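You operate a simulated robot arm through the tools that you are given. There is no shell and no other tool. Be economical: measure what you need, move in short steps, check, and stop when the job is done.

You are at the controls of a simulated two-armed robot. One attempt, no reset.

Task
Put the black cup in the left sink. Then take the green strip mould and leave it on the low shelf of the wash bench. Then turn the cabinet dial to 12 C. Keep to this order.

Only the result counts: the job must be done as asked and must still hold three seconds after the hand-in. Knocking over, shifting, dropping, spilling or breaking anything else fails it.

Robot
Two 7-joint arms with two-finger parallel grippers on one trunk, on a base that drives. Base frame: it is fixed to the floor where the robot stands at the start and does not move with it; the origin is under the middle of the robot, x ahead of it, y to its left, z up. Lengths are in mm, angles in degrees, forces in N, time in s.
The left shoulder is at the start at [42, 101, 1136], the right one opposite. With the tool pointing down near the work surface each hand reaches from about 180 to 520 mm from the robot's upright axis, wherever it stands, measured 20 degrees to its own side. Places, roughly: black cup (6x6x6 cm) [500, -200, 800]; cabinet dial [-7000, 100, 1400]; green strip mould [-1750, 250, 750]; left sink [-2500, -1300, 700]; low shelf of the wash bench [-600, -1400, 300]. Payload 2.4 kg a hand.
The TCP of each hand is the grasp point between the finger pads, 24 mm short of the fingertips. In the tool frame z runs along the fingers and y along their closing line. The gripper opens to 68 mm. The fingers are 17 mm wide and 10 mm thick; the gripper's body (40 by 70 mm) begins 41 mm behind the TCP.
Orientation is that of the tool frame in the base frame, as a unit quaternion [w, x, y, z]. With the fingers straight down and closing along the base's y, the tool's x points along the base's -x, its y along +y and its z along -z.

Tools
- The arms move only by the tool step_arm. It takes "left_plan", "right_plan" or both (then of equal length, played together; a hand with none holds still); each is a list of rows, each a list of 3 entries, a list of its own where there are three numbers: the turn, a rotation vector about the base's x, y, z in degrees, then the shift along the base's x, y, z in m, then the closure, from 0 (fully open) to 1 (shut). In form: [[[rx, ry, rz], [tx, ty, tz], fingers], ...]. A call has 1 to 20 rows; each row shifts and turns the commanded pose from where the row before left it. A row lasts 0.2 s, in which the tool goes at most 50 mm and 8.6 degrees; a call with a longer step from one row to the next is refused whole, and so is a gripper value outside its range. Where a pose cannot be reached the arm comes as near as it can. A force on the tool above 40 N (or 10 N above the force at the start of the call, whichever is more), or a blocked arm, ends the call early, and 0.2 s more pass. Each finger travels about 72 mm/s and halts on what it meets, pressing with about 36 N; the grip force reading is that of the motor and also rises with nothing between the fingers. The clock runs only during rows and for 0.2 s after the last one: add rows that do not move to give the fingers time. It gives the time, the measured TCP pose, the force on the tool (base axes), the opening and the grip force at its end, in the units of the frame above (readings bear some noise), with the torque about the TCP (base axes, N m) and any sound that the robot's microphone picked up.
- Cameras (640 x 400 px; columns grow to the right, rows downward): "scene" is now at [108.3, -43.7, 1289.6]; the picture's right is [-0.43, -0.90, 0.00], its down [-0.58, 0.27, -0.77] and it looks along [0.70, -0.33, -0.64] (base axes); focal length 288 px, centre (320, 200). "left" rides on the left gripper at [84, -11, -75] in its tool frame; the picture's right is [0.13, 0.99, 0.00], its down [-0.60, 0.08, -0.79] and it looks along [-0.79, 0.10, 0.61] (tool axes); focal length 251 px, centre (320, 200). "right" rides on the right gripper at [84, 11, -75] in its tool frame; the picture's right is [-0.13, 0.99, 0.00], its down [-0.60, -0.08, -0.79] and it looks along [-0.79, -0.10, 0.61] (tool axes); focal length 251 px, centre (320, 200). There is no depth. A picture from a camera that has moved, and an enlarged one, comes with that camera's place and axes in the base frame and with its lens. The place of the scene camera against the robot may be out by one fixed shift of up to 12 mm in any direction.
- get_image(camera): a new picture of that camera. No time passes.
- lift_body(by): slides the trunk up (or, below 0, down) by that many mm; the arms and the scene camera ride with it, the base frame stays. It gives what a move gives, with no picture.
- base_move(legs): drives the robot by 1 to 6 legs, each [ahead, left, turn to the left] in mm, mm and degrees, along the robot's own axes; the way and the turn of a leg run together, so that a leg with both is an arc; at most 1500 mm and 180 degrees a leg. The arms and the cameras ride along, it lands a little off, and it stops where it bumps. It gives what a move gives.
- head_to(pan, tilt): turns the head with the scene camera to pan (to the left, within 86 degrees either way) and tilt (down, from -29 to 69), counted from straight ahead of the robot. It gives what a move gives.
- zoom(camera, box): a new picture of the part [left, top, right, bottom] of that camera's present view, enlarged. No time passes.
- finish_job(): hands the job in; it is judged then, once.

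Go step by step. Nothing tells you exact positions but the pictures and the camera data: compare them with the known pose of the tool, close in by small moves and look again before you grip or let go. The budget is 165 turns and 118 pictures, counting those below and the enlarged ones. Unless the task says otherwise, let go and move clear before handing in, and close with one line.

The tools are called after ">>>" as a command line: name --argument value ..., lists and objects as JSON in quotes. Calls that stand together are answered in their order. step_arm: Moves the arms, as the interface text tells. Its arguments: {"type":"object","properties":{"left_plan":{"type":"array","items":{"type":"array"}},"right_plan":{"type":"array","items":{"type":"array"}}},"required":[]} The other tools are called the same way: lift_body (by) slides the trunk up or down; base_move (legs) drives the base; head_to (pan, tilt) turns the head that bears the scene camera; get_image (camera) takes a picture; zoom (camera, box) takes an enlarged picture of a part of a camera's view; finish_job () hands the job in.

At the start:

```text
time: 0.0
left_position: [275.5, -0.7, 1126.5]
left_orientation: [0.0, 0.0, 1.0, 0.0]
left_contact_force: [0.2, 0.3, -0.1]
left_wrist_torque: [-0.01, 0.0, 0.0]
left_gripper_width: 68.0
left_finger_force: 0.1
right_position: [237.4, -274.3, 1047.3]
right_orientation: [0.0, -0.001, 1.0, -0.001]
right_contact_force: [0.9, 0.1, -0.6]
right_wrist_torque: [0.01, 0.06, 0.02]
right_gripper_width: 67.8
right_finger_force: 0.1
trunk travel left (down, up): [-350.0, 500.0]
robot x, y, heading: [0.5, -3.0, -0.0]
head pan, tilt: [-25.3, 39.5]
```

scene: 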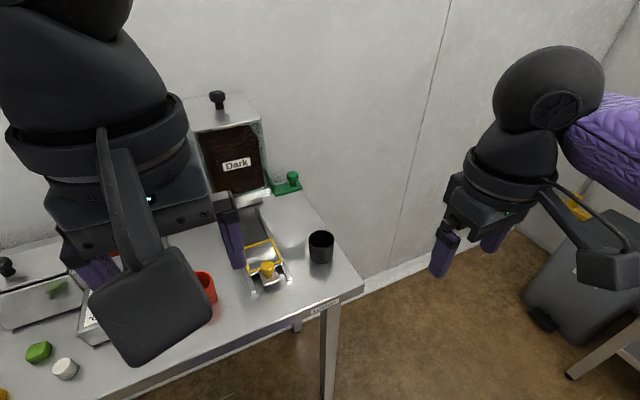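
right: 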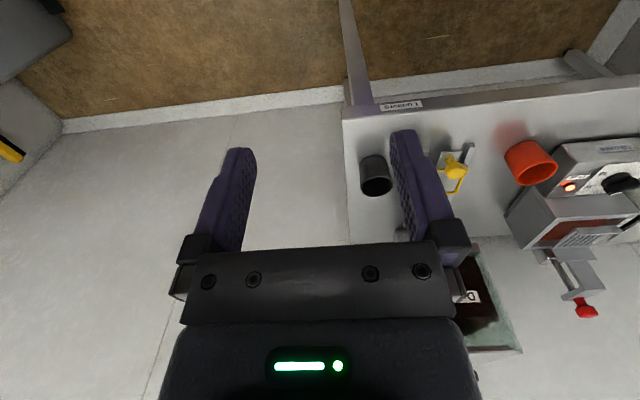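
left: 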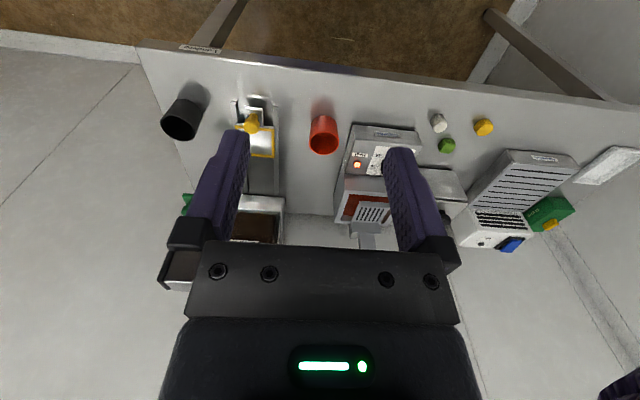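

The black cup stands near the right end of the bench, at about (492, -225). I'll take a closer look before moving.

>>> zoom --camera "scene" --box '[220, 160, 380, 320]'

>>> zoom --camera "right" --box '[330, 100, 490, 220]'

```text
2.50 times, centred on (300, 240) of scene
camera zoom: at [108.3, -43.7, 1289.6], right [-0.43, -0.9, 0.0], down [-0.58, 0.27, -0.77], along [0.7, -0.33, -0.64], focal length 720 px, centre (370, 100)
```

zoom: 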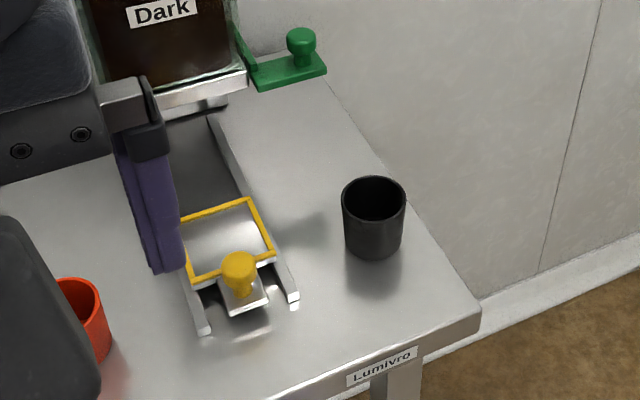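

```text
3.33 times, centred on (410, 160) of right
camera zoom: at [154.8, -262.2, 1124.5], right [0.13, 0.99, 0.0], down [0.6, -0.08, 0.79], along [0.79, -0.1, -0.61], focal length 838 px, centre (20, 333)
```

zoom: 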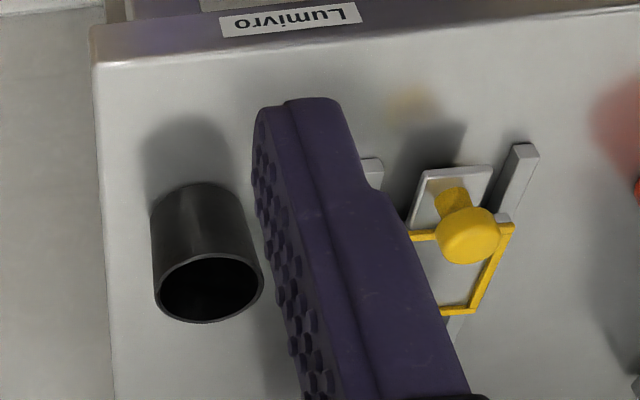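

The two views put the rim at about (460, -212), z about 860. I'll bring the open right hand near it, stay high, and measure again.

>>> step_arm --right_plan '[[[0, 0, 0], [0.036, 0.0124, 0], 0], [[0, 0, 0], [0.036, 0.0124, 0], 0], [[0, 0, 0], [0.036, 0.0124, 0], 0], [[0, 0, 0], [0.036, 0.0124, -0.01], 0], [[0, 0, 0], [0.036, 0.0124, -0.01], 0]]'

>>> get_image --camera "right"

```text
time: 1.2
left_position: [276.1, -0.6, 1125.7]
left_orientation: [0.0, 0.0, 1.0, 0.0]
left_contact_force: [-0.8, -0.2, 0.2]
left_wrist_torque: [0.01, -0.03, -0.04]
left_gripper_width: 68.0
left_finger_force: 0.0
right_position: [417.9, -211.8, 1026.0]
right_orientation: [-0.001, -0.001, 1.0, 0.0]
right_contact_force: [0.9, -0.1, 0.6]
right_wrist_torque: [0.0, -0.02, 0.0]
right_gripper_width: 67.9
right_finger_force: 0.1
trunk travel left (down, up): [-350.0, 500.0]
robot x, y, heading: [-0.6, -1.3, 0.0]
head pan, tilt: [-25.3, 39.5]
```

```text
112 pictures are left
camera right: at [335.9, -199.7, 1103.6], right [0.13, 0.99, 0.0], down [0.6, -0.08, 0.79], along [0.79, -0.1, -0.61], focal length 251 px, centre (320, 200)
```

right: 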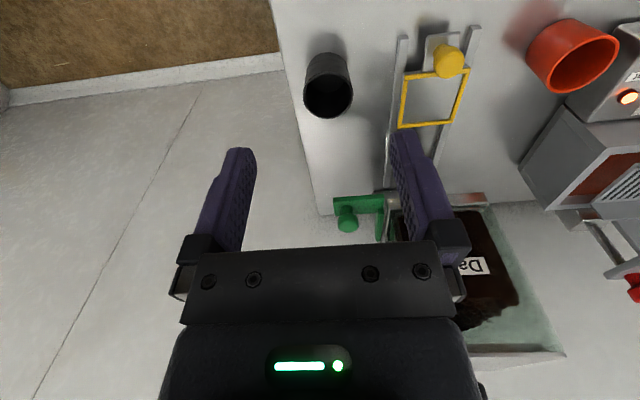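

>>> zoom --camera "right" --box '[280, 30, 380, 130]'

```text
4.00 times, centred on (330, 80) of right
camera zoom: at [335.9, -199.7, 1103.6], right [0.13, 0.99, 0.0], down [0.6, -0.08, 0.79], along [0.79, -0.1, -0.61], focal length 1006 px, centre (280, 680)
```

zoom: 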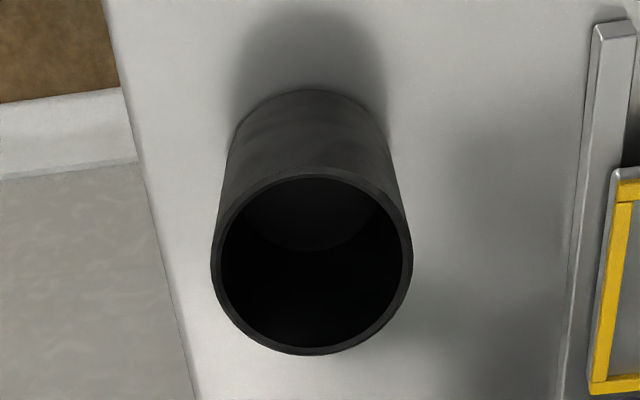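

The rim appears to be near (482, -209, 854). I'll come lower and measure again.

>>> step_arm --right_plan '[[[0, 0, 0], [0.017, 0, -0.025], 0], [[0, 0, 0], [0.017, 0, -0.025], 0], [[0, 0, 0], [0.017, 0, -0.025], 0]]'

>>> get_image --camera "right"

```text
time: 2.0
left_position: [276.5, 1.1, 1123.9]
left_orientation: [-0.002, 0.001, 1.0, 0.0]
left_contact_force: [-0.1, 0.2, -0.3]
left_wrist_torque: [0.0, 0.01, -0.03]
left_gripper_width: 67.8
left_finger_force: 0.1
right_position: [469.0, -213.1, 950.8]
right_orientation: [0.0, -0.001, 1.0, -0.001]
right_contact_force: [0.0, -0.3, -0.6]
right_wrist_torque: [0.02, 0.03, -0.01]
right_gripper_width: 67.9
right_finger_force: 0.2
trunk travel left (down, up): [-350.0, 500.0]
robot x, y, heading: [-0.3, 1.4, 0.1]
head pan, tilt: [-25.3, 39.5]
```

```text
110 pictures are left
camera right: at [386.0, -200.6, 1027.9], right [0.13, 0.99, 0.0], down [0.6, -0.08, 0.79], along [0.79, -0.1, -0.61], focal length 251 px, centre (320, 200)
```

right: 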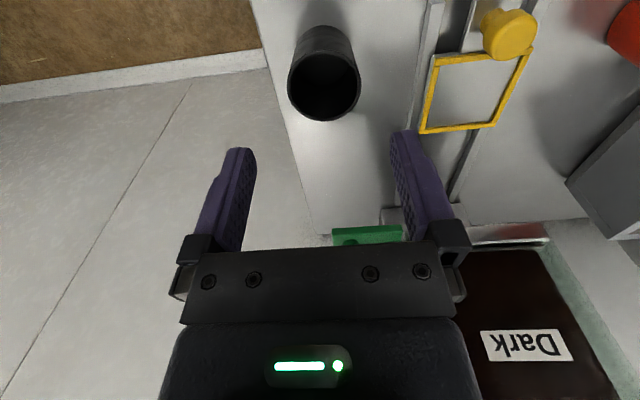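

Best estimate of the cup is now about (488, -209), rim z about 838. I'll descend to just above the rim and check the alignment.

>>> step_arm --right_plan '[[[0, 0, 0], [0.01, 0.002, -0.025], 0], [[0, 0, 0], [0.01, 0.002, -0.025], 0], [[0, 0, 0], [0, 0, -0.018], 0], [[0, 0, 0], [0, 0, 0], 0]]'

>>> get_image --camera "right"

```text
time: 3.0
left_position: [276.3, 0.8, 1126.9]
left_orientation: [0.0, -0.001, 1.0, 0.0]
left_contact_force: [0.3, -0.4, 0.1]
left_wrist_torque: [0.01, -0.01, -0.02]
left_gripper_width: 67.9
left_finger_force: 0.1
right_position: [487.6, -206.4, 882.9]
right_orientation: [0.0, -0.001, 1.0, -0.001]
right_contact_force: [0.1, 0.2, -0.3]
right_wrist_torque: [0.0, 0.0, -0.02]
right_gripper_width: 67.8
right_finger_force: 0.1
trunk travel left (down, up): [-350.0, 500.0]
robot x, y, heading: [-0.6, 0.7, -0.2]
head pan, tilt: [-25.3, 39.5]
```

```text
109 pictures are left
camera right: at [406.1, -195.4, 961.0], right [0.13, 0.99, 0.0], down [0.6, -0.08, 0.79], along [0.79, -0.1, -0.61], focal length 251 px, centre (320, 200)
```

right: 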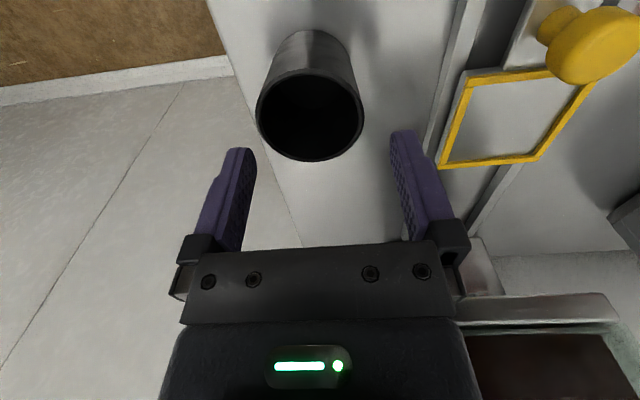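

The cup centre is about 4 mm to the -y side of the hand. I'll correct that and lower a little more.

>>> step_arm --right_plan '[[[0, 0, 0], [-0.002, -0.0038, 0], 0], [[0, 0, 0], [0, 0, -0.015], 0], [[0, 0, 0], [0, 0, 0], 0]]'

>>> get_image --camera "right"

```text
time: 3.8
left_position: [275.9, -0.7, 1125.5]
left_orientation: [0.0, 0.0, 1.0, 0.0]
left_contact_force: [0.2, -0.8, 0.7]
left_wrist_torque: [-0.02, -0.01, -0.01]
left_gripper_width: 68.1
left_finger_force: 0.0
right_position: [486.9, -211.0, 869.1]
right_orientation: [0.0, 0.0, 1.0, -0.001]
right_contact_force: [0.3, 0.2, -0.4]
right_wrist_torque: [0.02, 0.0, 0.01]
right_gripper_width: 67.8
right_finger_force: 0.2
trunk travel left (down, up): [-350.0, 500.0]
robot x, y, heading: [-2.1, 0.8, 0.2]
head pan, tilt: [-25.3, 39.5]
```

```text
108 pictures are left
camera right: at [403.8, -199.6, 946.4], right [0.13, 0.99, 0.0], down [0.6, -0.08, 0.79], along [0.79, -0.1, -0.61], focal length 251 px, centre (320, 200)
```

right: 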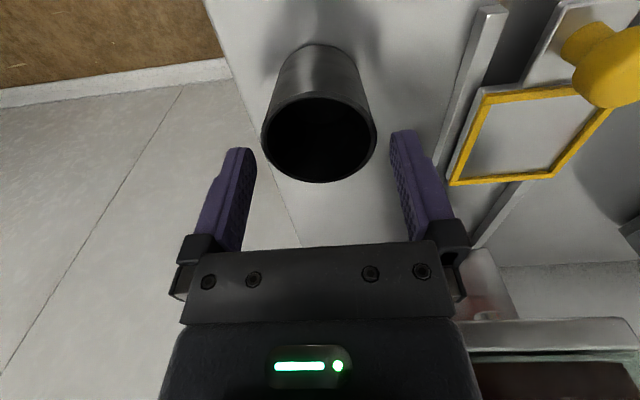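

The cup is now centred between the fingers. I'll descend over it in small steps and look again before closing.

>>> step_arm --right_plan '[[[0, 0, 0], [0, 0.0005, -0.01], 0], [[0, 0, 0], [0, 0, -0.012], 0], [[0, 0, 0], [0, 0, -0.012], 0], [[0, 0, 0], [0, 0, -0.01], 0]]'

>>> get_image --camera "right"

```text
time: 4.8
left_position: [276.9, 0.5, 1125.5]
left_orientation: [-0.001, 0.0, 1.0, 0.0]
left_contact_force: [-0.5, 0.9, 0.2]
left_wrist_torque: [-0.01, 0.02, -0.01]
left_gripper_width: 68.0
left_finger_force: 0.1
right_position: [478.9, -212.0, 826.6]
right_orientation: [0.0, 0.0, 1.0, -0.001]
right_contact_force: [-0.3, 0.6, 0.3]
right_wrist_torque: [-0.03, 0.01, -0.01]
right_gripper_width: 67.9
right_finger_force: 0.1
right hand out of reach, approached as far as the arm can: row 3
trunk travel left (down, up): [-350.0, 500.0]
robot x, y, heading: [2.3, 1.0, 0.1]
head pan, tilt: [-25.3, 39.5]
```

```text
107 pictures are left
camera right: at [396.6, -199.8, 904.1], right [0.13, 0.99, 0.0], down [0.6, -0.08, 0.79], along [0.79, -0.1, -0.61], focal length 251 px, centre (320, 200)
```

right: 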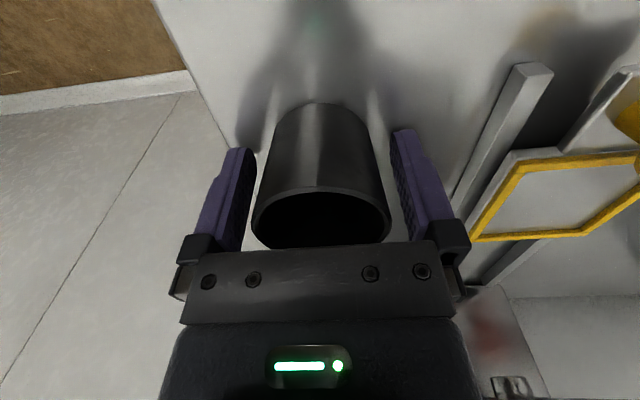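

The arm ran out of reach and pulled back about 7 mm. I'll go straight up, restore x, then lower the trunk so the arm has reach to spare.

>>> step_arm --right_plan '[[[0, 0, 0], [0, 0, 0.015], 0], [[0, 0, 0], [0, 0, 0.015], 0], [[0, 0, 0], [0, 0, 0.015], 0], [[0, 0, 0], [0, 0, 0.015], 0], [[0, 0, 0], [0, 0, 0], 0]]'

>>> get_image --camera "right"

```text
time: 6.0
left_position: [276.8, 1.5, 1125.0]
left_orientation: [-0.001, 0.001, 1.0, -0.001]
left_contact_force: [0.1, 0.0, 0.0]
left_wrist_torque: [0.0, -0.01, 0.01]
left_gripper_width: 68.2
left_finger_force: 0.2
right_position: [481.7, -210.4, 885.7]
right_orientation: [0.0, 0.0, 1.0, -0.001]
right_contact_force: [0.4, 0.4, -0.1]
right_wrist_torque: [0.03, -0.01, 0.0]
right_gripper_width: 67.8
right_finger_force: 0.1
trunk travel left (down, up): [-350.0, 500.0]
robot x, y, heading: [-0.8, -3.0, -0.1]
head pan, tilt: [-25.3, 39.5]
```

```text
106 pictures are left
camera right: at [399.2, -200.0, 963.8], right [0.13, 0.99, 0.0], down [0.6, -0.08, 0.79], along [0.79, -0.1, -0.61], focal length 251 px, centre (320, 200)
```

right: 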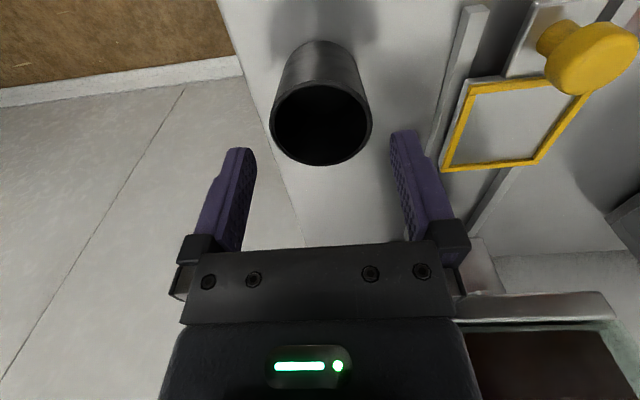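

>>> step_arm --right_plan '[[[0, 0, 0], [0.007, 0, 0.02], 0], [[0, 0, 0], [0, 0, 0.03], 0], [[0, 0, 0], [0, 0, 0.03], 0], [[0, 0, 0], [0, 0, 0], 0]]'

>>> lift_body --by -85

>>> get_image --camera "right"

```text
time: 7.0
left_position: [275.2, -1.0, 1125.7]
left_orientation: [-0.001, 0.0, 1.0, 0.0]
left_contact_force: [-0.8, -0.3, -0.2]
left_wrist_torque: [0.02, 0.01, 0.0]
left_gripper_width: 68.2
left_finger_force: 0.0
right_position: [489.1, -211.3, 965.8]
right_orientation: [0.001, -0.001, 1.0, 0.0]
right_contact_force: [0.0, -0.1, 0.0]
right_wrist_torque: [0.0, -0.04, 0.0]
right_gripper_width: 68.4
right_finger_force: 0.0
trunk travel left (down, up): [-350.0, 500.0]
robot x, y, heading: [-1.7, -1.5, -0.1]
head pan, tilt: [-25.3, 39.5]
```

```text
time: 8.1
left_position: [277.4, 1.1, 1040.2]
left_orientation: [-0.002, -0.001, 1.0, 0.0]
left_contact_force: [0.2, 0.4, -0.7]
left_wrist_torque: [-0.02, 0.01, 0.02]
left_gripper_width: 68.1
left_finger_force: 0.0
right_position: [491.3, -211.0, 880.3]
right_orientation: [0.004, 0.002, 1.0, 0.001]
right_contact_force: [9.3, 2.8, -9.2]
right_wrist_torque: [-0.24, -0.2, -0.31]
right_gripper_width: 68.2
right_finger_force: 0.0
trunk travel left (down, up): [-265.0, 585.0]
robot x, y, heading: [-1.2, 1.7, 0.2]
head pan, tilt: [-25.3, 39.5]
stopped: the force on the tool passed its limit at 53 N (the readings are from after the stop); the commanded pose is now the measured one
```

```text
105 pictures are left
camera right: at [407.6, -199.6, 956.5], right [0.13, 0.99, 0.0], down [0.6, -0.08, 0.8], along [0.79, -0.1, -0.6], focal length 251 px, centre (320, 200)
```

right: 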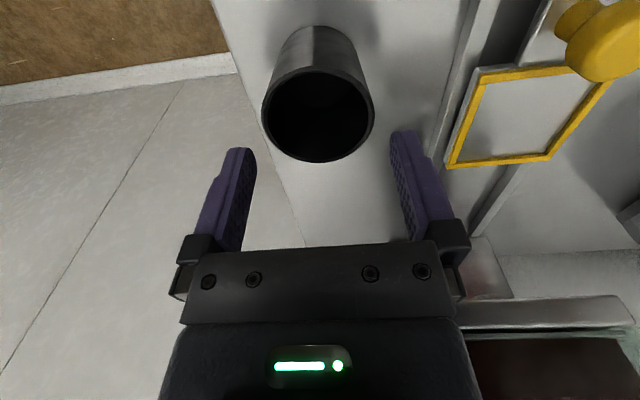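

Something pushed on the right arm at the end of the trunk move. I'll look with the head camera.

>>> get_image --camera "scene"

>>> get_image --camera "left"

```text
104 pictures are left
camera scene: at [125.2, -43.6, 1203.3], right [-0.43, -0.9, 0.0], down [-0.58, 0.27, -0.77], along [0.7, -0.33, -0.64], focal length 288 px, centre (320, 200)
```

scene: 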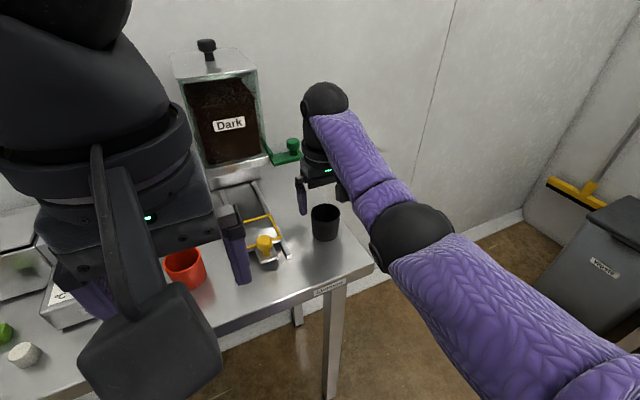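

```text
103 pictures are left
camera left: at [192.9, -11.1, 1113.7], right [-0.13, 0.99, 0.0], down [0.61, 0.08, 0.79], along [0.78, 0.1, -0.61], focal length 251 px, centre (320, 200)
```

left: 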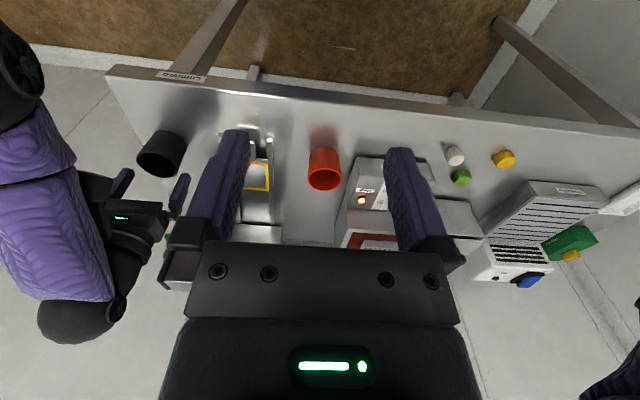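

The right elbow is resting near the bench corner, so I'll raise the trunk again to free it. Only about 40 mm of lowering should be needed.

>>> lift_body --by 45

>>> get_image --camera "scene"

>>> get_image --camera "right"

```text
time: 9.0
left_position: [277.0, -0.2, 1083.8]
left_orientation: [-0.002, -0.001, 1.0, -0.001]
left_contact_force: [0.6, 0.1, 0.1]
left_wrist_torque: [0.02, -0.01, 0.0]
left_gripper_width: 68.2
left_finger_force: 0.1
right_position: [490.4, -211.9, 924.3]
right_orientation: [0.003, 0.001, 1.0, -0.001]
right_contact_force: [0.0, -0.2, 0.2]
right_wrist_torque: [-0.02, 0.0, -0.03]
right_gripper_width: 68.1
right_finger_force: 0.1
trunk travel left (down, up): [-310.0, 540.0]
robot x, y, heading: [0.7, -0.1, 0.0]
head pan, tilt: [-25.3, 39.5]
```

```text
102 pictures are left
camera scene: at [116.0, -43.6, 1249.1], right [-0.43, -0.9, 0.0], down [-0.58, 0.27, -0.77], along [0.7, -0.33, -0.64], focal length 288 px, centre (320, 200)
```

scene: 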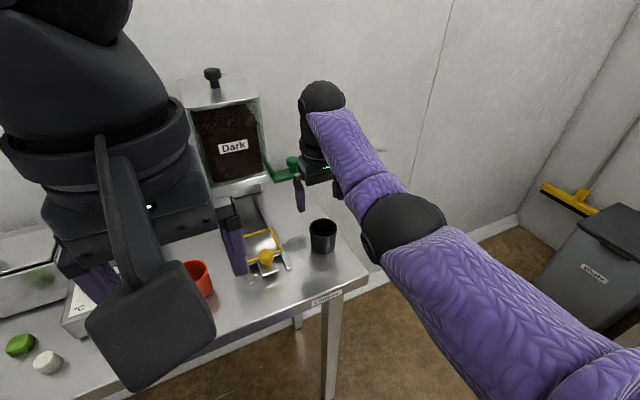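

```text
101 pictures are left
camera right: at [407.7, -199.8, 1001.8], right [0.13, 0.99, 0.0], down [0.6, -0.08, 0.8], along [0.79, -0.1, -0.6], focal length 251 px, centre (320, 200)
```

right: 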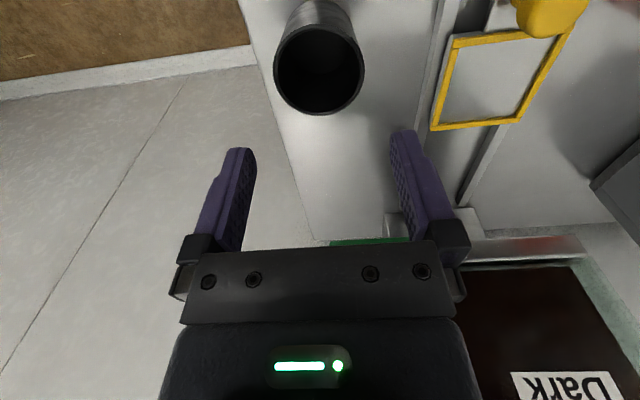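

>>> step_arm --right_plan '[[[0, 0, 0], [-0.004, 0.001, -0.02], 0], [[0, 0, 0], [0, 0, -0.02], 0], [[0, 0, 0], [0, 0, -0.015], 0], [[0, 0, 0], [0, 0, 0], 0]]'

>>> get_image --camera "right"

```text
time: 10.0
left_position: [277.2, 0.9, 1083.5]
left_orientation: [-0.001, 0.0, 1.0, 0.0]
left_contact_force: [-0.5, 0.4, -0.4]
left_wrist_torque: [-0.02, -0.05, -0.01]
left_gripper_width: 67.8
left_finger_force: 0.0
right_position: [485.5, -210.7, 870.2]
right_orientation: [0.002, 0.001, 1.0, 0.0]
right_contact_force: [0.5, -1.0, -0.2]
right_wrist_torque: [0.02, -0.02, -0.03]
right_gripper_width: 68.0
right_finger_force: 0.0
trunk travel left (down, up): [-310.0, 540.0]
robot x, y, heading: [1.3, 1.5, 0.1]
head pan, tilt: [-25.3, 39.5]
```

```text
100 pictures are left
camera right: at [403.4, -198.9, 946.2], right [0.13, 0.99, 0.0], down [0.6, -0.08, 0.8], along [0.79, -0.1, -0.6], focal length 251 px, centre (320, 200)
```

right: 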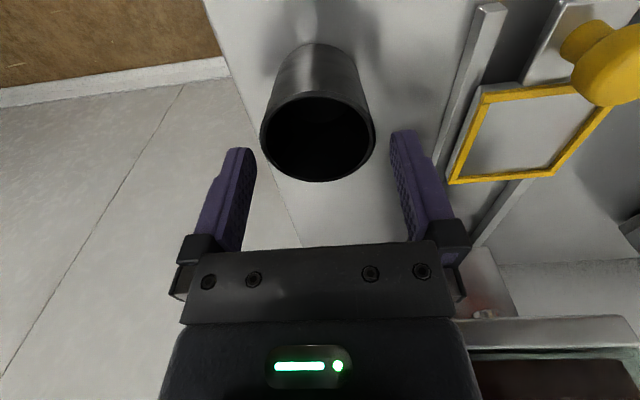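

Aligned as before. I'll descend 42 mm.

>>> step_arm --right_plan '[[[0, 0, 0], [0, 0, -0.012], 0], [[0, 0, 0], [0, 0, -0.01], 0], [[0, 0, 0], [0, 0, -0.01], 0], [[0, 0, 0], [0, 0, -0.01], 0], [[0, 0, 0], [0, 0, 0], 0]]'

>>> get_image --camera "right"

```text
time: 11.2
left_position: [277.2, 0.9, 1084.9]
left_orientation: [-0.002, 0.0, 1.0, 0.001]
left_contact_force: [-0.1, -0.1, 0.3]
left_wrist_torque: [-0.02, 0.03, -0.02]
left_gripper_width: 68.6
left_finger_force: 0.0
right_position: [485.9, -210.3, 828.3]
right_orientation: [0.002, 0.001, 1.0, 0.0]
right_contact_force: [0.4, -0.7, -0.6]
right_wrist_torque: [0.0, -0.03, 0.0]
right_gripper_width: 68.1
right_finger_force: 0.1
trunk travel left (down, up): [-310.0, 540.0]
robot x, y, heading: [-1.5, 0.1, -0.0]
head pan, tilt: [-25.3, 39.5]
```

```text
99 pictures are left
camera right: at [403.2, -198.6, 905.0], right [0.13, 0.99, 0.0], down [0.6, -0.08, 0.8], along [0.79, -0.1, -0.6], focal length 251 px, centre (320, 200)
```

right: 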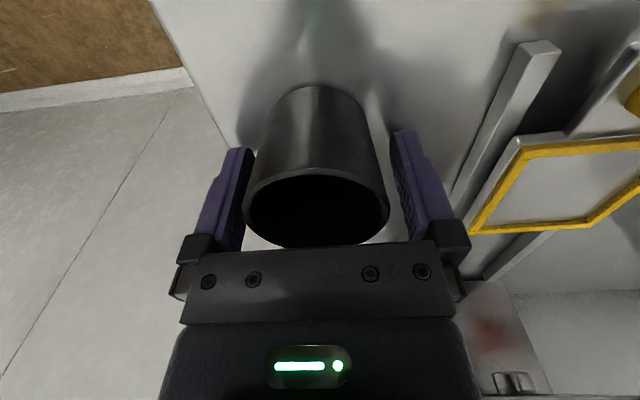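

The cup sits between the fingers, so I'll close and then lift gently.

>>> step_arm --right_plan '[[[0, 0, 0], [0, 0, 0], 0.3], [[0, 0, 0], [0, 0, 0], 1], [[0, 0, 0], [0, 0, 0], 1]]'

>>> step_arm --right_plan '[[[0, 0, 0], [0, 0, 0.01], 1], [[0, 0, 0], [0, 0, 0.02], 1], [[0, 0, 0], [0, 0, 0.03], 1], [[0, 0, 0], [0, 0, 0.03], 1], [[0, 0, 0], [0, 0, 0.03], 1]]'

>>> get_image --camera "right"

```text
time: 12.0
left_position: [276.9, 0.1, 1085.2]
left_orientation: [-0.002, -0.001, 1.0, -0.001]
left_contact_force: [0.2, 0.2, -0.2]
left_wrist_torque: [-0.02, 0.01, -0.01]
left_gripper_width: 68.0
left_finger_force: 0.1
right_position: [486.8, -210.3, 827.6]
right_orientation: [0.003, 0.001, 1.0, 0.001]
right_contact_force: [0.5, -0.1, -0.1]
right_wrist_torque: [0.03, 0.01, -0.03]
right_gripper_width: 52.6
right_finger_force: 35.9
trunk travel left (down, up): [-310.0, 540.0]
robot x, y, heading: [-1.2, 0.7, -0.3]
head pan, tilt: [-25.3, 39.5]
```

```text
time: 13.2
left_position: [278.1, -0.5, 1085.3]
left_orientation: [-0.002, -0.001, 1.0, 0.001]
left_contact_force: [-0.4, 0.3, -1.6]
left_wrist_torque: [0.01, 0.0, 0.01]
left_gripper_width: 68.1
left_finger_force: 0.1
right_position: [489.5, -210.9, 933.4]
right_orientation: [0.012, -0.005, 1.0, -0.001]
right_contact_force: [3.7, -1.3, -2.1]
right_wrist_torque: [0.15, 0.06, 0.18]
right_gripper_width: 52.5
right_finger_force: 35.6
trunk travel left (down, up): [-310.0, 540.0]
robot x, y, heading: [1.2, 0.0, -0.1]
head pan, tilt: [-25.3, 39.5]
stopped in row 5 (right hand): the force on the tool passed its limit at 102 N (the readings are from after the stop); the commanded pose is now the measured one
```

```text
98 pictures are left
camera right: at [404.9, -199.2, 1008.7], right [0.12, 0.99, 0.0], down [0.59, -0.07, 0.81], along [0.8, -0.1, -0.59], focal length 251 px, centre (320, 200)
```

right: 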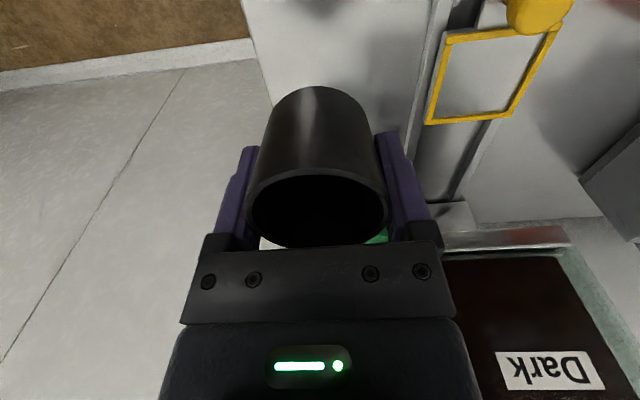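

The cup is held, but something touched the arm again. I'll look before going on.

>>> get_image --camera "scene"

>>> get_image --camera "left"

```text
97 pictures are left
camera scene: at [115.9, -43.7, 1249.1], right [-0.43, -0.9, 0.0], down [-0.58, 0.27, -0.77], along [0.7, -0.33, -0.64], focal length 288 px, centre (320, 200)
```

scene: 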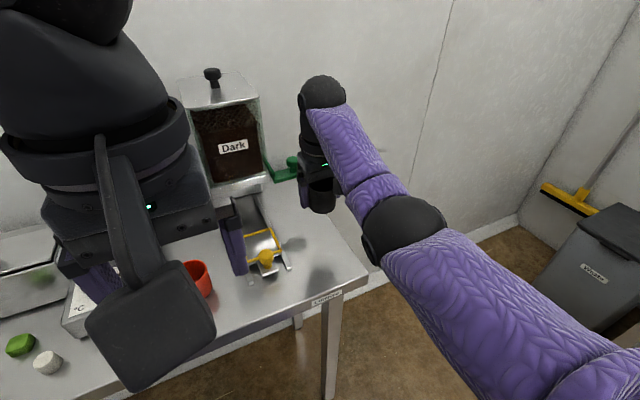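

```text
96 pictures are left
camera left: at [193.1, -11.2, 1159.0], right [-0.13, 0.99, 0.0], down [0.61, 0.08, 0.79], along [0.78, 0.1, -0.61], focal length 251 px, centre (320, 200)
```

left: 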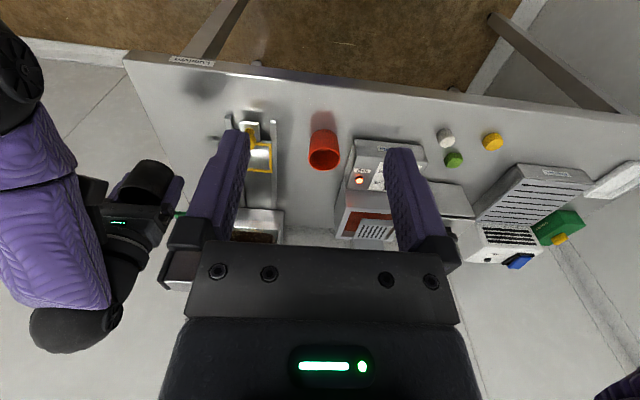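

This looks like the gripper's camera touching its own forearm when the hand is high and far out. I'll lower slightly, draw the hand in, and then look around.

>>> step_arm --right_plan '[[[0, 0, 0], [-0.01, 0, -0.015], 1], [[0, 0, 0], [-0.03, 0, 0], 1], [[0, 0, 0], [-0.04, -0.01, 0], 1], [[0, 0, 0], [-0.04, -0.01, 0.02], 1], [[0, 0, 0], [-0.04, -0.01, 0.02], 1], [[0, 0, 0], [-0.04, -0.01, 0.02], 1]]'

>>> head_to --pan -80 --tilt 25

>>> get_image --camera "scene"

>>> head_to --pan 80 --tilt 25

>>> get_image --camera "scene"

```text
time: 13.5
left_position: [276.1, -0.4, 1084.9]
left_orientation: [-0.002, -0.001, 1.0, 0.0]
left_contact_force: [0.0, 1.1, 0.0]
left_wrist_torque: [0.01, 0.02, -0.02]
left_gripper_width: 68.0
left_finger_force: 0.1
right_position: [486.6, -208.8, 927.9]
right_orientation: [0.017, -0.008, 1.0, -0.001]
right_contact_force: [10.8, 4.1, -9.1]
right_wrist_torque: [-0.22, -0.21, -0.29]
right_gripper_width: 52.7
right_finger_force: 35.8
trunk travel left (down, up): [-310.0, 540.0]
robot x, y, heading: [1.4, -1.6, -0.0]
head pan, tilt: [-25.3, 39.5]
stopped in row 1 (right hand): the force on the tool passed its limit at 65 N (the readings are from after the stop); the commanded pose is now the measured one
```

```text
time: 14.7
left_position: [276.8, 0.3, 1086.1]
left_orientation: [-0.002, 0.0, 1.0, 0.001]
left_contact_force: [-0.1, 0.1, 0.4]
left_wrist_torque: [0.0, 0.01, 0.01]
left_gripper_width: 68.0
left_finger_force: 0.0
right_position: [487.0, -210.1, 928.3]
right_orientation: [0.017, -0.008, 1.0, 0.0]
right_contact_force: [21.3, 2.0, -15.3]
right_wrist_torque: [-0.1, 0.08, -0.17]
right_gripper_width: 52.3
right_finger_force: 35.5
trunk travel left (down, up): [-310.0, 540.0]
robot x, y, heading: [-0.7, -5.1, -0.3]
head pan, tilt: [-80.0, 25.0]
```

```text
95 pictures are left
camera scene: at [54.7, -97.9, 1271.7], right [-0.98, -0.17, 0.0], down [-0.07, 0.42, -0.91], along [0.16, -0.89, -0.42], focal length 288 px, centre (320, 200)
```

scene: 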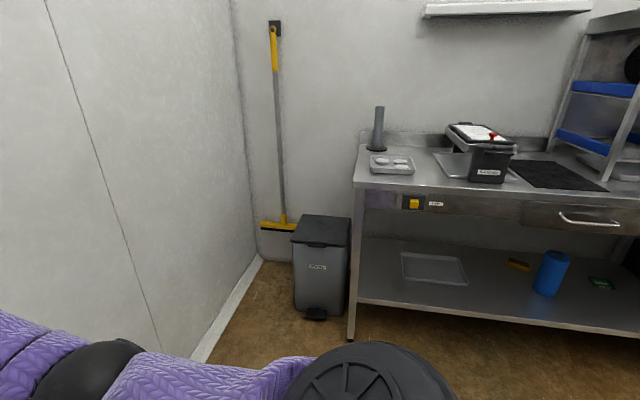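

```text
time: 17.2
left_position: [276.8, 0.5, 1084.4]
left_orientation: [-0.003, -0.001, 1.0, 0.0]
left_contact_force: [-0.4, -0.6, 0.6]
left_wrist_torque: [-0.05, -0.02, 0.0]
left_gripper_width: 67.9
left_finger_force: 0.0
right_position: [486.9, -209.4, 928.4]
right_orientation: [0.017, -0.008, 1.0, -0.001]
right_contact_force: [23.3, 1.8, -17.1]
right_wrist_torque: [-0.19, 0.12, -0.24]
right_gripper_width: 52.3
right_finger_force: 35.6
trunk travel left (down, up): [-310.0, 540.0]
robot x, y, heading: [-2.5, -1.4, 0.2]
head pan, tilt: [80.0, 25.0]
```

```text
94 pictures are left
camera scene: at [54.6, 83.6, 1271.7], right [0.98, -0.17, 0.0], down [-0.07, -0.42, -0.91], along [0.16, 0.89, -0.42], focal length 288 px, centre (320, 200)
```

scene: 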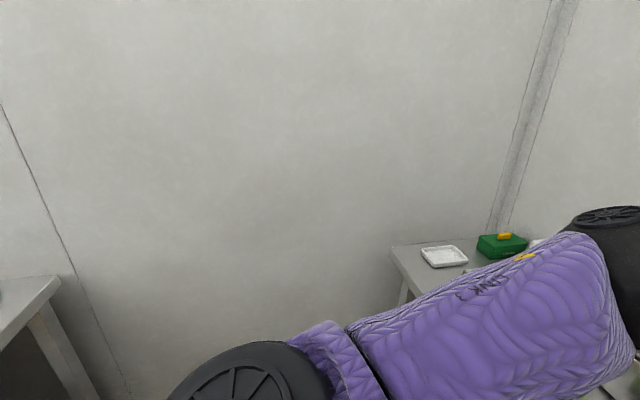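

The forearm is pushing on the hand's camera, so I'll back out the way I came: straight down a little, with a small outward tilt.

>>> step_arm --right_plan '[[[0, -2, 0], [0.002, 0, -0.008], 1], [[0, 0, 0], [0, 0, -0.012], 1], [[0, 0, 0], [0, 0, -0.012], 1], [[0, 0, 0], [0, 0, 0], 1]]'

```text
time: 18.2
left_position: [276.0, 0.2, 1084.0]
left_orientation: [-0.003, 0.0, 1.0, 0.0]
left_contact_force: [0.1, 0.7, -1.4]
left_wrist_torque: [-0.02, -0.01, -0.02]
left_gripper_width: 68.1
left_finger_force: 0.0
right_position: [489.3, -210.4, 895.0]
right_orientation: [0.034, -0.008, 0.999, -0.001]
right_contact_force: [-0.7, 0.0, -0.5]
right_wrist_torque: [0.02, 0.03, -0.01]
right_gripper_width: 52.4
right_finger_force: 36.0
trunk travel left (down, up): [-310.0, 540.0]
robot x, y, heading: [2.3, 0.6, -0.1]
head pan, tilt: [80.0, 25.0]
```

Free again. I'll raise the trunk with the arm held as it is, then back the robot away from the bench.

>>> lift_body --by 100

>>> base_move --legs '[[-400, 0, 0]]'

>>> get_image --camera "scene"

>>> get_image --camera "right"

```text
time: 19.5
left_position: [277.0, -0.1, 1184.2]
left_orientation: [-0.002, 0.0, 1.0, 0.0]
left_contact_force: [-0.8, 0.2, -0.4]
left_wrist_torque: [-0.02, 0.0, 0.0]
left_gripper_width: 68.0
left_finger_force: 0.0
right_position: [491.1, -211.2, 995.6]
right_orientation: [0.033, -0.008, 0.999, -0.001]
right_contact_force: [0.8, 1.1, -1.3]
right_wrist_torque: [0.01, -0.01, 0.02]
right_gripper_width: 52.5
right_finger_force: 35.7
trunk travel left (down, up): [-410.0, 440.0]
robot x, y, heading: [-2.0, -1.0, 0.0]
head pan, tilt: [80.0, 25.0]
```

```text
time: 21.8
left_position: [-48.1, -30.0, 1184.5]
left_orientation: [-0.002, 0.033, 0.999, 0.0]
left_contact_force: [-0.9, 0.1, -0.5]
left_wrist_torque: [0.04, 0.0, 0.01]
left_gripper_width: 68.1
left_finger_force: 0.0
right_position: [150.2, -254.8, 996.7]
right_orientation: [0.034, 0.026, 0.999, -0.003]
right_contact_force: [-0.6, 0.7, 0.3]
right_wrist_torque: [-0.01, -0.04, -0.01]
right_gripper_width: 52.6
right_finger_force: 35.8
trunk travel left (down, up): [-410.0, 440.0]
robot x, y, heading: [-326.2, -14.1, -3.9]
head pan, tilt: [80.0, 25.0]
stopped in leg 1: the robot was blocked; the commanded pose is now the measured one
```

```text
93 pictures are left
camera scene: at [-280.4, 68.2, 1372.6], right [0.97, -0.24, 0.0], down [-0.1, -0.41, -0.91], along [0.22, 0.88, -0.42], focal length 288 px, centre (320, 200)
```

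scene: 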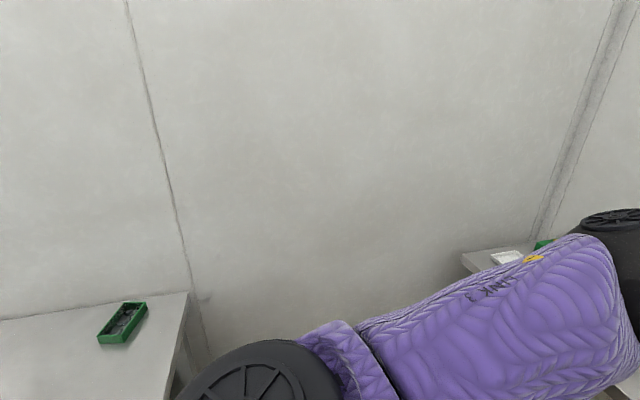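

```text
92 pictures are left
camera right: at [63.2, -238.0, 1067.8], right [0.18, 0.98, 0.01], down [0.54, -0.1, 0.83], along [0.82, -0.15, -0.55], focal length 251 px, centre (320, 200)
```

right: 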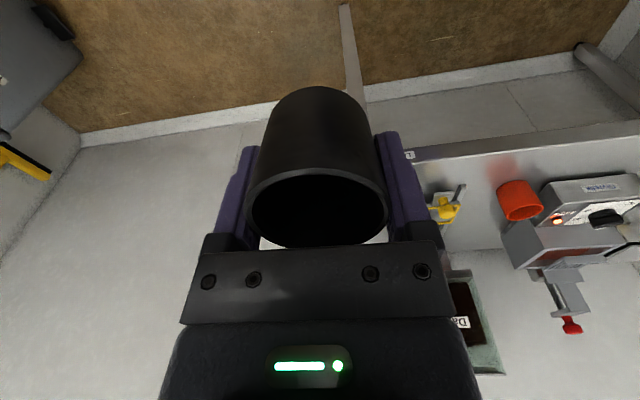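

The base touched something behind on the left, likely the table there. I'll pull ahead a little, turn right to face the aisle, and look.

>>> base_move --legs '[[110, -60, 0], [0, 0, -86]]'

>>> head_to --pan -70 --tilt 30

>>> get_image --camera "scene"

>>> head_to --pan -20 --tilt 30

>>> get_image --camera "scene"

```text
time: 26.7
left_position: [-220.2, -356.1, 1183.4]
left_orientation: [-0.002, 0.707, 0.707, 0.002]
left_contact_force: [0.8, 0.2, 1.0]
left_wrist_torque: [0.0, 0.01, 0.02]
left_gripper_width: 68.2
left_finger_force: 0.1
right_position: [-429.7, -567.1, 996.1]
right_orientation: [0.023, 0.702, 0.711, -0.025]
right_contact_force: [0.9, -0.4, 0.1]
right_wrist_torque: [-0.02, -0.01, -0.02]
right_gripper_width: 52.6
right_finger_force: 36.0
trunk travel left (down, up): [-410.0, 440.0]
robot x, y, heading: [-217.5, -81.9, -90.3]
head pan, tilt: [80.0, 25.0]
```

```text
time: 29.1
left_position: [-220.6, -357.4, 1184.6]
left_orientation: [-0.001, 0.708, 0.706, 0.002]
left_contact_force: [0.5, -0.6, 0.0]
left_wrist_torque: [-0.03, -0.01, 0.01]
left_gripper_width: 67.7
left_finger_force: 0.1
right_position: [-430.0, -568.7, 995.6]
right_orientation: [0.023, 0.702, 0.711, -0.025]
right_contact_force: [-0.1, 0.3, 0.1]
right_wrist_torque: [-0.02, -0.01, 0.03]
right_gripper_width: 52.5
right_finger_force: 35.6
trunk travel left (down, up): [-410.0, 440.0]
robot x, y, heading: [-218.1, -82.8, -90.3]
head pan, tilt: [-70.0, 30.0]
```

```text
91 pictures are left
camera scene: at [-312.5, -147.7, 1364.6], right [-0.34, 0.94, 0.0], down [0.47, 0.17, -0.87], along [-0.81, -0.29, -0.5], focal length 288 px, centre (320, 200)
```

scene: 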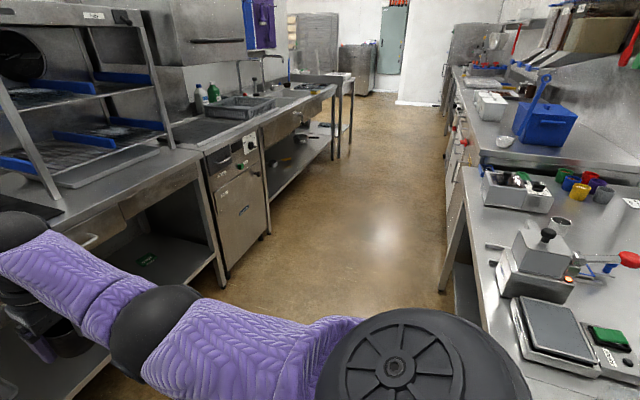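

```text
time: 30.2
left_position: [-218.9, -356.5, 1184.3]
left_orientation: [-0.001, 0.708, 0.706, 0.003]
left_contact_force: [-0.6, 0.4, 0.2]
left_wrist_torque: [0.02, 0.01, 0.02]
left_gripper_width: 67.8
left_finger_force: 0.0
right_position: [-430.7, -569.0, 996.1]
right_orientation: [0.023, 0.702, 0.712, -0.025]
right_contact_force: [0.1, 0.7, -0.4]
right_wrist_torque: [0.01, -0.01, 0.02]
right_gripper_width: 52.3
right_finger_force: 36.1
trunk travel left (down, up): [-410.0, 440.0]
robot x, y, heading: [-221.5, -80.5, -90.3]
head pan, tilt: [-20.0, 30.0]
```

```text
90 pictures are left
camera scene: at [-258.7, -201.9, 1364.6], right [-0.94, 0.35, 0.0], down [0.17, 0.47, -0.87], along [-0.3, -0.81, -0.5], focal length 288 px, centre (320, 200)
```

scene: 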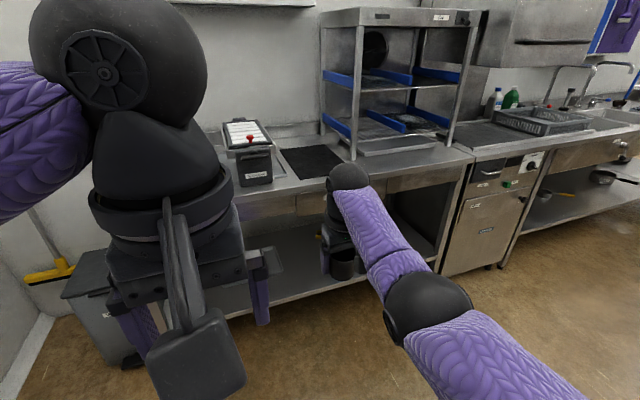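

I'm in an aisle about 1.25 m wide, with the wash bench and sinks on one side and the mould table on the other. I'll centre myself and strafe toward the left sink.

>>> base_move --legs '[[330, 0, 0], [0, -970, 0], [0, -970, 0]]'

>>> head_to --pan -25 --tilt 38

>>> get_image --camera "scene"

```text
time: 41.8
left_position: [-2172.9, -690.3, 1184.1]
left_orientation: [-0.002, 0.704, 0.71, 0.001]
left_contact_force: [0.3, 0.5, -1.0]
left_wrist_torque: [-0.03, 0.03, -0.02]
left_gripper_width: 67.8
left_finger_force: 0.1
right_position: [-2381.1, -903.3, 996.0]
right_orientation: [0.024, 0.698, 0.715, -0.025]
right_contact_force: [0.4, 0.4, -0.7]
right_wrist_torque: [0.01, 0.02, 0.03]
right_gripper_width: 52.4
right_finger_force: 35.8
trunk travel left (down, up): [-410.0, 440.0]
robot x, y, heading: [-2173.6, -416.2, -89.9]
head pan, tilt: [-20.0, 30.0]
```

```text
time: 42.5
left_position: [-2171.1, -689.1, 1185.4]
left_orientation: [-0.001, 0.704, 0.71, 0.001]
left_contact_force: [-0.6, 0.7, -0.6]
left_wrist_torque: [0.02, 0.03, -0.01]
left_gripper_width: 68.0
left_finger_force: 0.1
right_position: [-2380.1, -904.3, 996.5]
right_orientation: [0.023, 0.699, 0.715, -0.025]
right_contact_force: [0.4, -0.8, -0.2]
right_wrist_torque: [0.04, -0.02, -0.03]
right_gripper_width: 52.1
right_finger_force: 36.0
trunk travel left (down, up): [-410.0, 440.0]
robot x, y, heading: [-2174.2, -412.4, -89.3]
head pan, tilt: [-25.0, 38.0]
```

```text
89 pictures are left
camera scene: at [-2218.3, -528.6, 1352.3], right [-0.91, 0.42, 0.0], down [0.26, 0.56, -0.79], along [-0.33, -0.72, -0.62], focal length 288 px, centre (320, 200)
```

scene: 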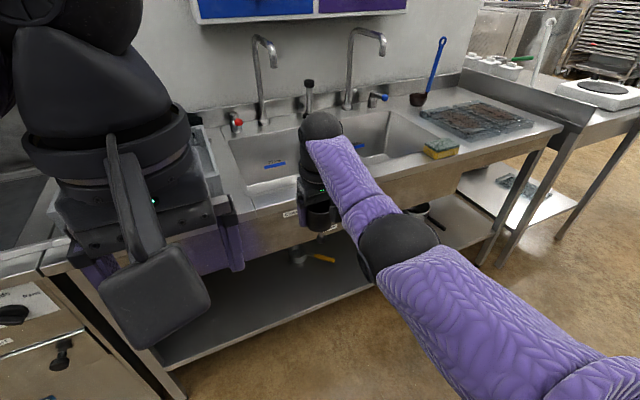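

The left sink is centred near x = -2460, y = -1390. I'll drive toward it and look with the right hand camera.

>>> base_move --legs '[[330, -80, 0]]'

>>> get_image --camera "right"

>>> get_image --camera "scene"

```text
time: 44.7
left_position: [-2250.6, -1019.5, 1185.3]
left_orientation: [0.0, 0.704, 0.711, 0.001]
left_contact_force: [0.0, -0.1, -1.4]
left_wrist_torque: [0.02, 0.01, 0.03]
left_gripper_width: 67.8
left_finger_force: 0.0
right_position: [-2458.1, -1231.8, 995.7]
right_orientation: [0.023, 0.699, 0.715, -0.024]
right_contact_force: [0.4, -0.3, -0.4]
right_wrist_torque: [0.0, -0.01, 0.0]
right_gripper_width: 52.4
right_finger_force: 36.0
trunk travel left (down, up): [-410.0, 440.0]
robot x, y, heading: [-2250.9, -741.8, -89.5]
head pan, tilt: [-25.0, 38.0]
```

```text
88 pictures are left
camera right: at [-2448.4, -1143.0, 1067.2], right [0.99, -0.11, 0.01], down [-0.06, -0.55, 0.83], along [-0.09, -0.83, -0.55], focal length 251 px, centre (320, 200)
```

right: 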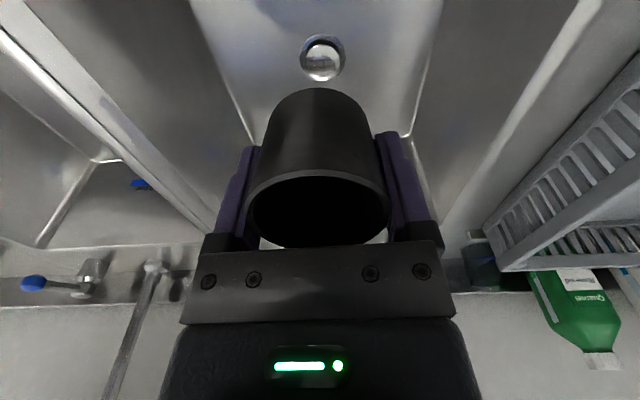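

```text
87 pictures are left
camera scene: at [-2296.2, -858.3, 1352.2], right [-0.91, 0.42, 0.0], down [0.26, 0.56, -0.79], along [-0.33, -0.72, -0.62], focal length 288 px, centre (320, 200)
```

scene: 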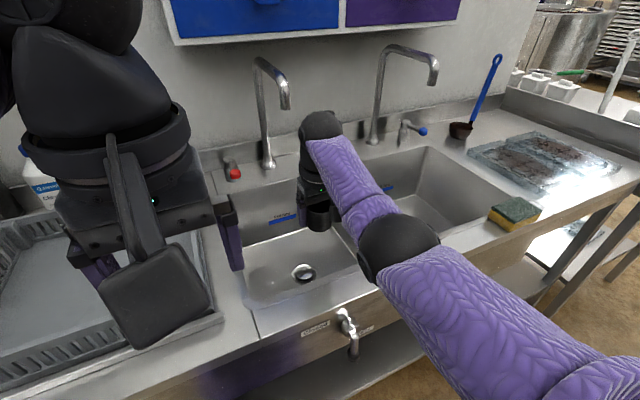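

The drain is at about (-2465, -1325, 715). I'll set the cup beside it at about (-2395, -1315), so I shift left and ahead.

>>> base_move --legs '[[85, 62, 0]]'

>>> step_arm --right_plan '[[[0, 0, 0], [0, 0, -0.02], 1], [[0, 0, 0], [0, 0, -0.02], 1], [[0, 0, 0], [0, 0, -0.02], 1], [[0, 0, 0], [0, 0, -0.02], 1], [[0, 0, 0], [0, 0, 0], 1]]'

>>> get_image --camera "scene"

>>> get_image --camera "right"

```text
time: 45.9
left_position: [-2187.1, -1103.9, 1183.9]
left_orientation: [-0.001, 0.704, 0.71, 0.002]
left_contact_force: [1.2, 0.5, -0.5]
left_wrist_torque: [-0.04, -0.01, 0.01]
left_gripper_width: 67.9
left_finger_force: 0.0
right_position: [-2395.3, -1317.9, 996.5]
right_orientation: [0.022, 0.699, 0.714, -0.025]
right_contact_force: [1.4, -0.5, -0.3]
right_wrist_torque: [0.0, 0.02, -0.03]
right_gripper_width: 52.3
right_finger_force: 35.5
trunk travel left (down, up): [-410.0, 440.0]
robot x, y, heading: [-2190.0, -824.3, -89.6]
head pan, tilt: [-25.0, 38.0]
```

```text
time: 47.0
left_position: [-2186.7, -1103.8, 1185.1]
left_orientation: [-0.001, 0.704, 0.71, 0.001]
left_contact_force: [-0.7, -0.5, 0.3]
left_wrist_torque: [-0.01, -0.01, 0.02]
left_gripper_width: 67.9
left_finger_force: 0.1
right_position: [-2394.9, -1317.1, 916.5]
right_orientation: [0.023, 0.698, 0.715, -0.025]
right_contact_force: [0.0, 0.0, 0.4]
right_wrist_torque: [0.03, -0.04, -0.01]
right_gripper_width: 52.7
right_finger_force: 35.9
trunk travel left (down, up): [-410.0, 440.0]
robot x, y, heading: [-2190.7, -826.6, -89.5]
head pan, tilt: [-25.0, 38.0]
```

```text
86 pictures are left
camera scene: at [-2233.3, -942.7, 1352.3], right [-0.91, 0.42, 0.0], down [0.26, 0.56, -0.79], along [-0.33, -0.72, -0.62], focal length 288 px, centre (320, 200)
```

scene: 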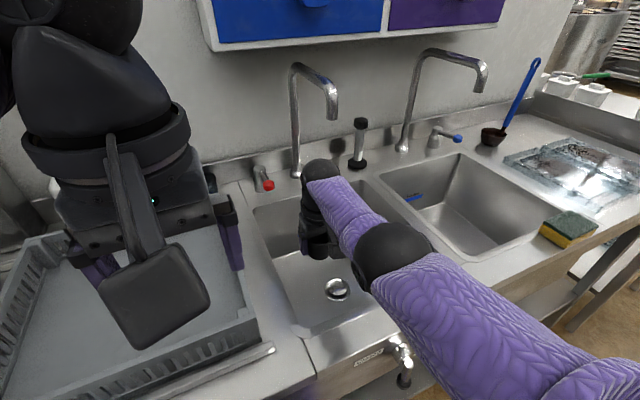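

```text
85 pictures are left
camera right: at [-2384.8, -1227.5, 987.3], right [0.99, -0.11, 0.01], down [-0.06, -0.55, 0.83], along [-0.08, -0.83, -0.55], focal length 251 px, centre (320, 200)
```

right: 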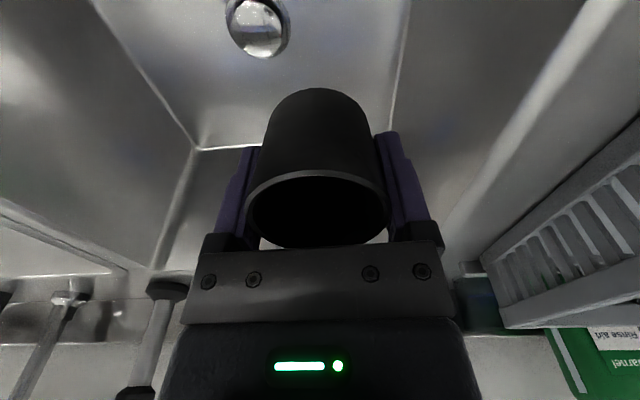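

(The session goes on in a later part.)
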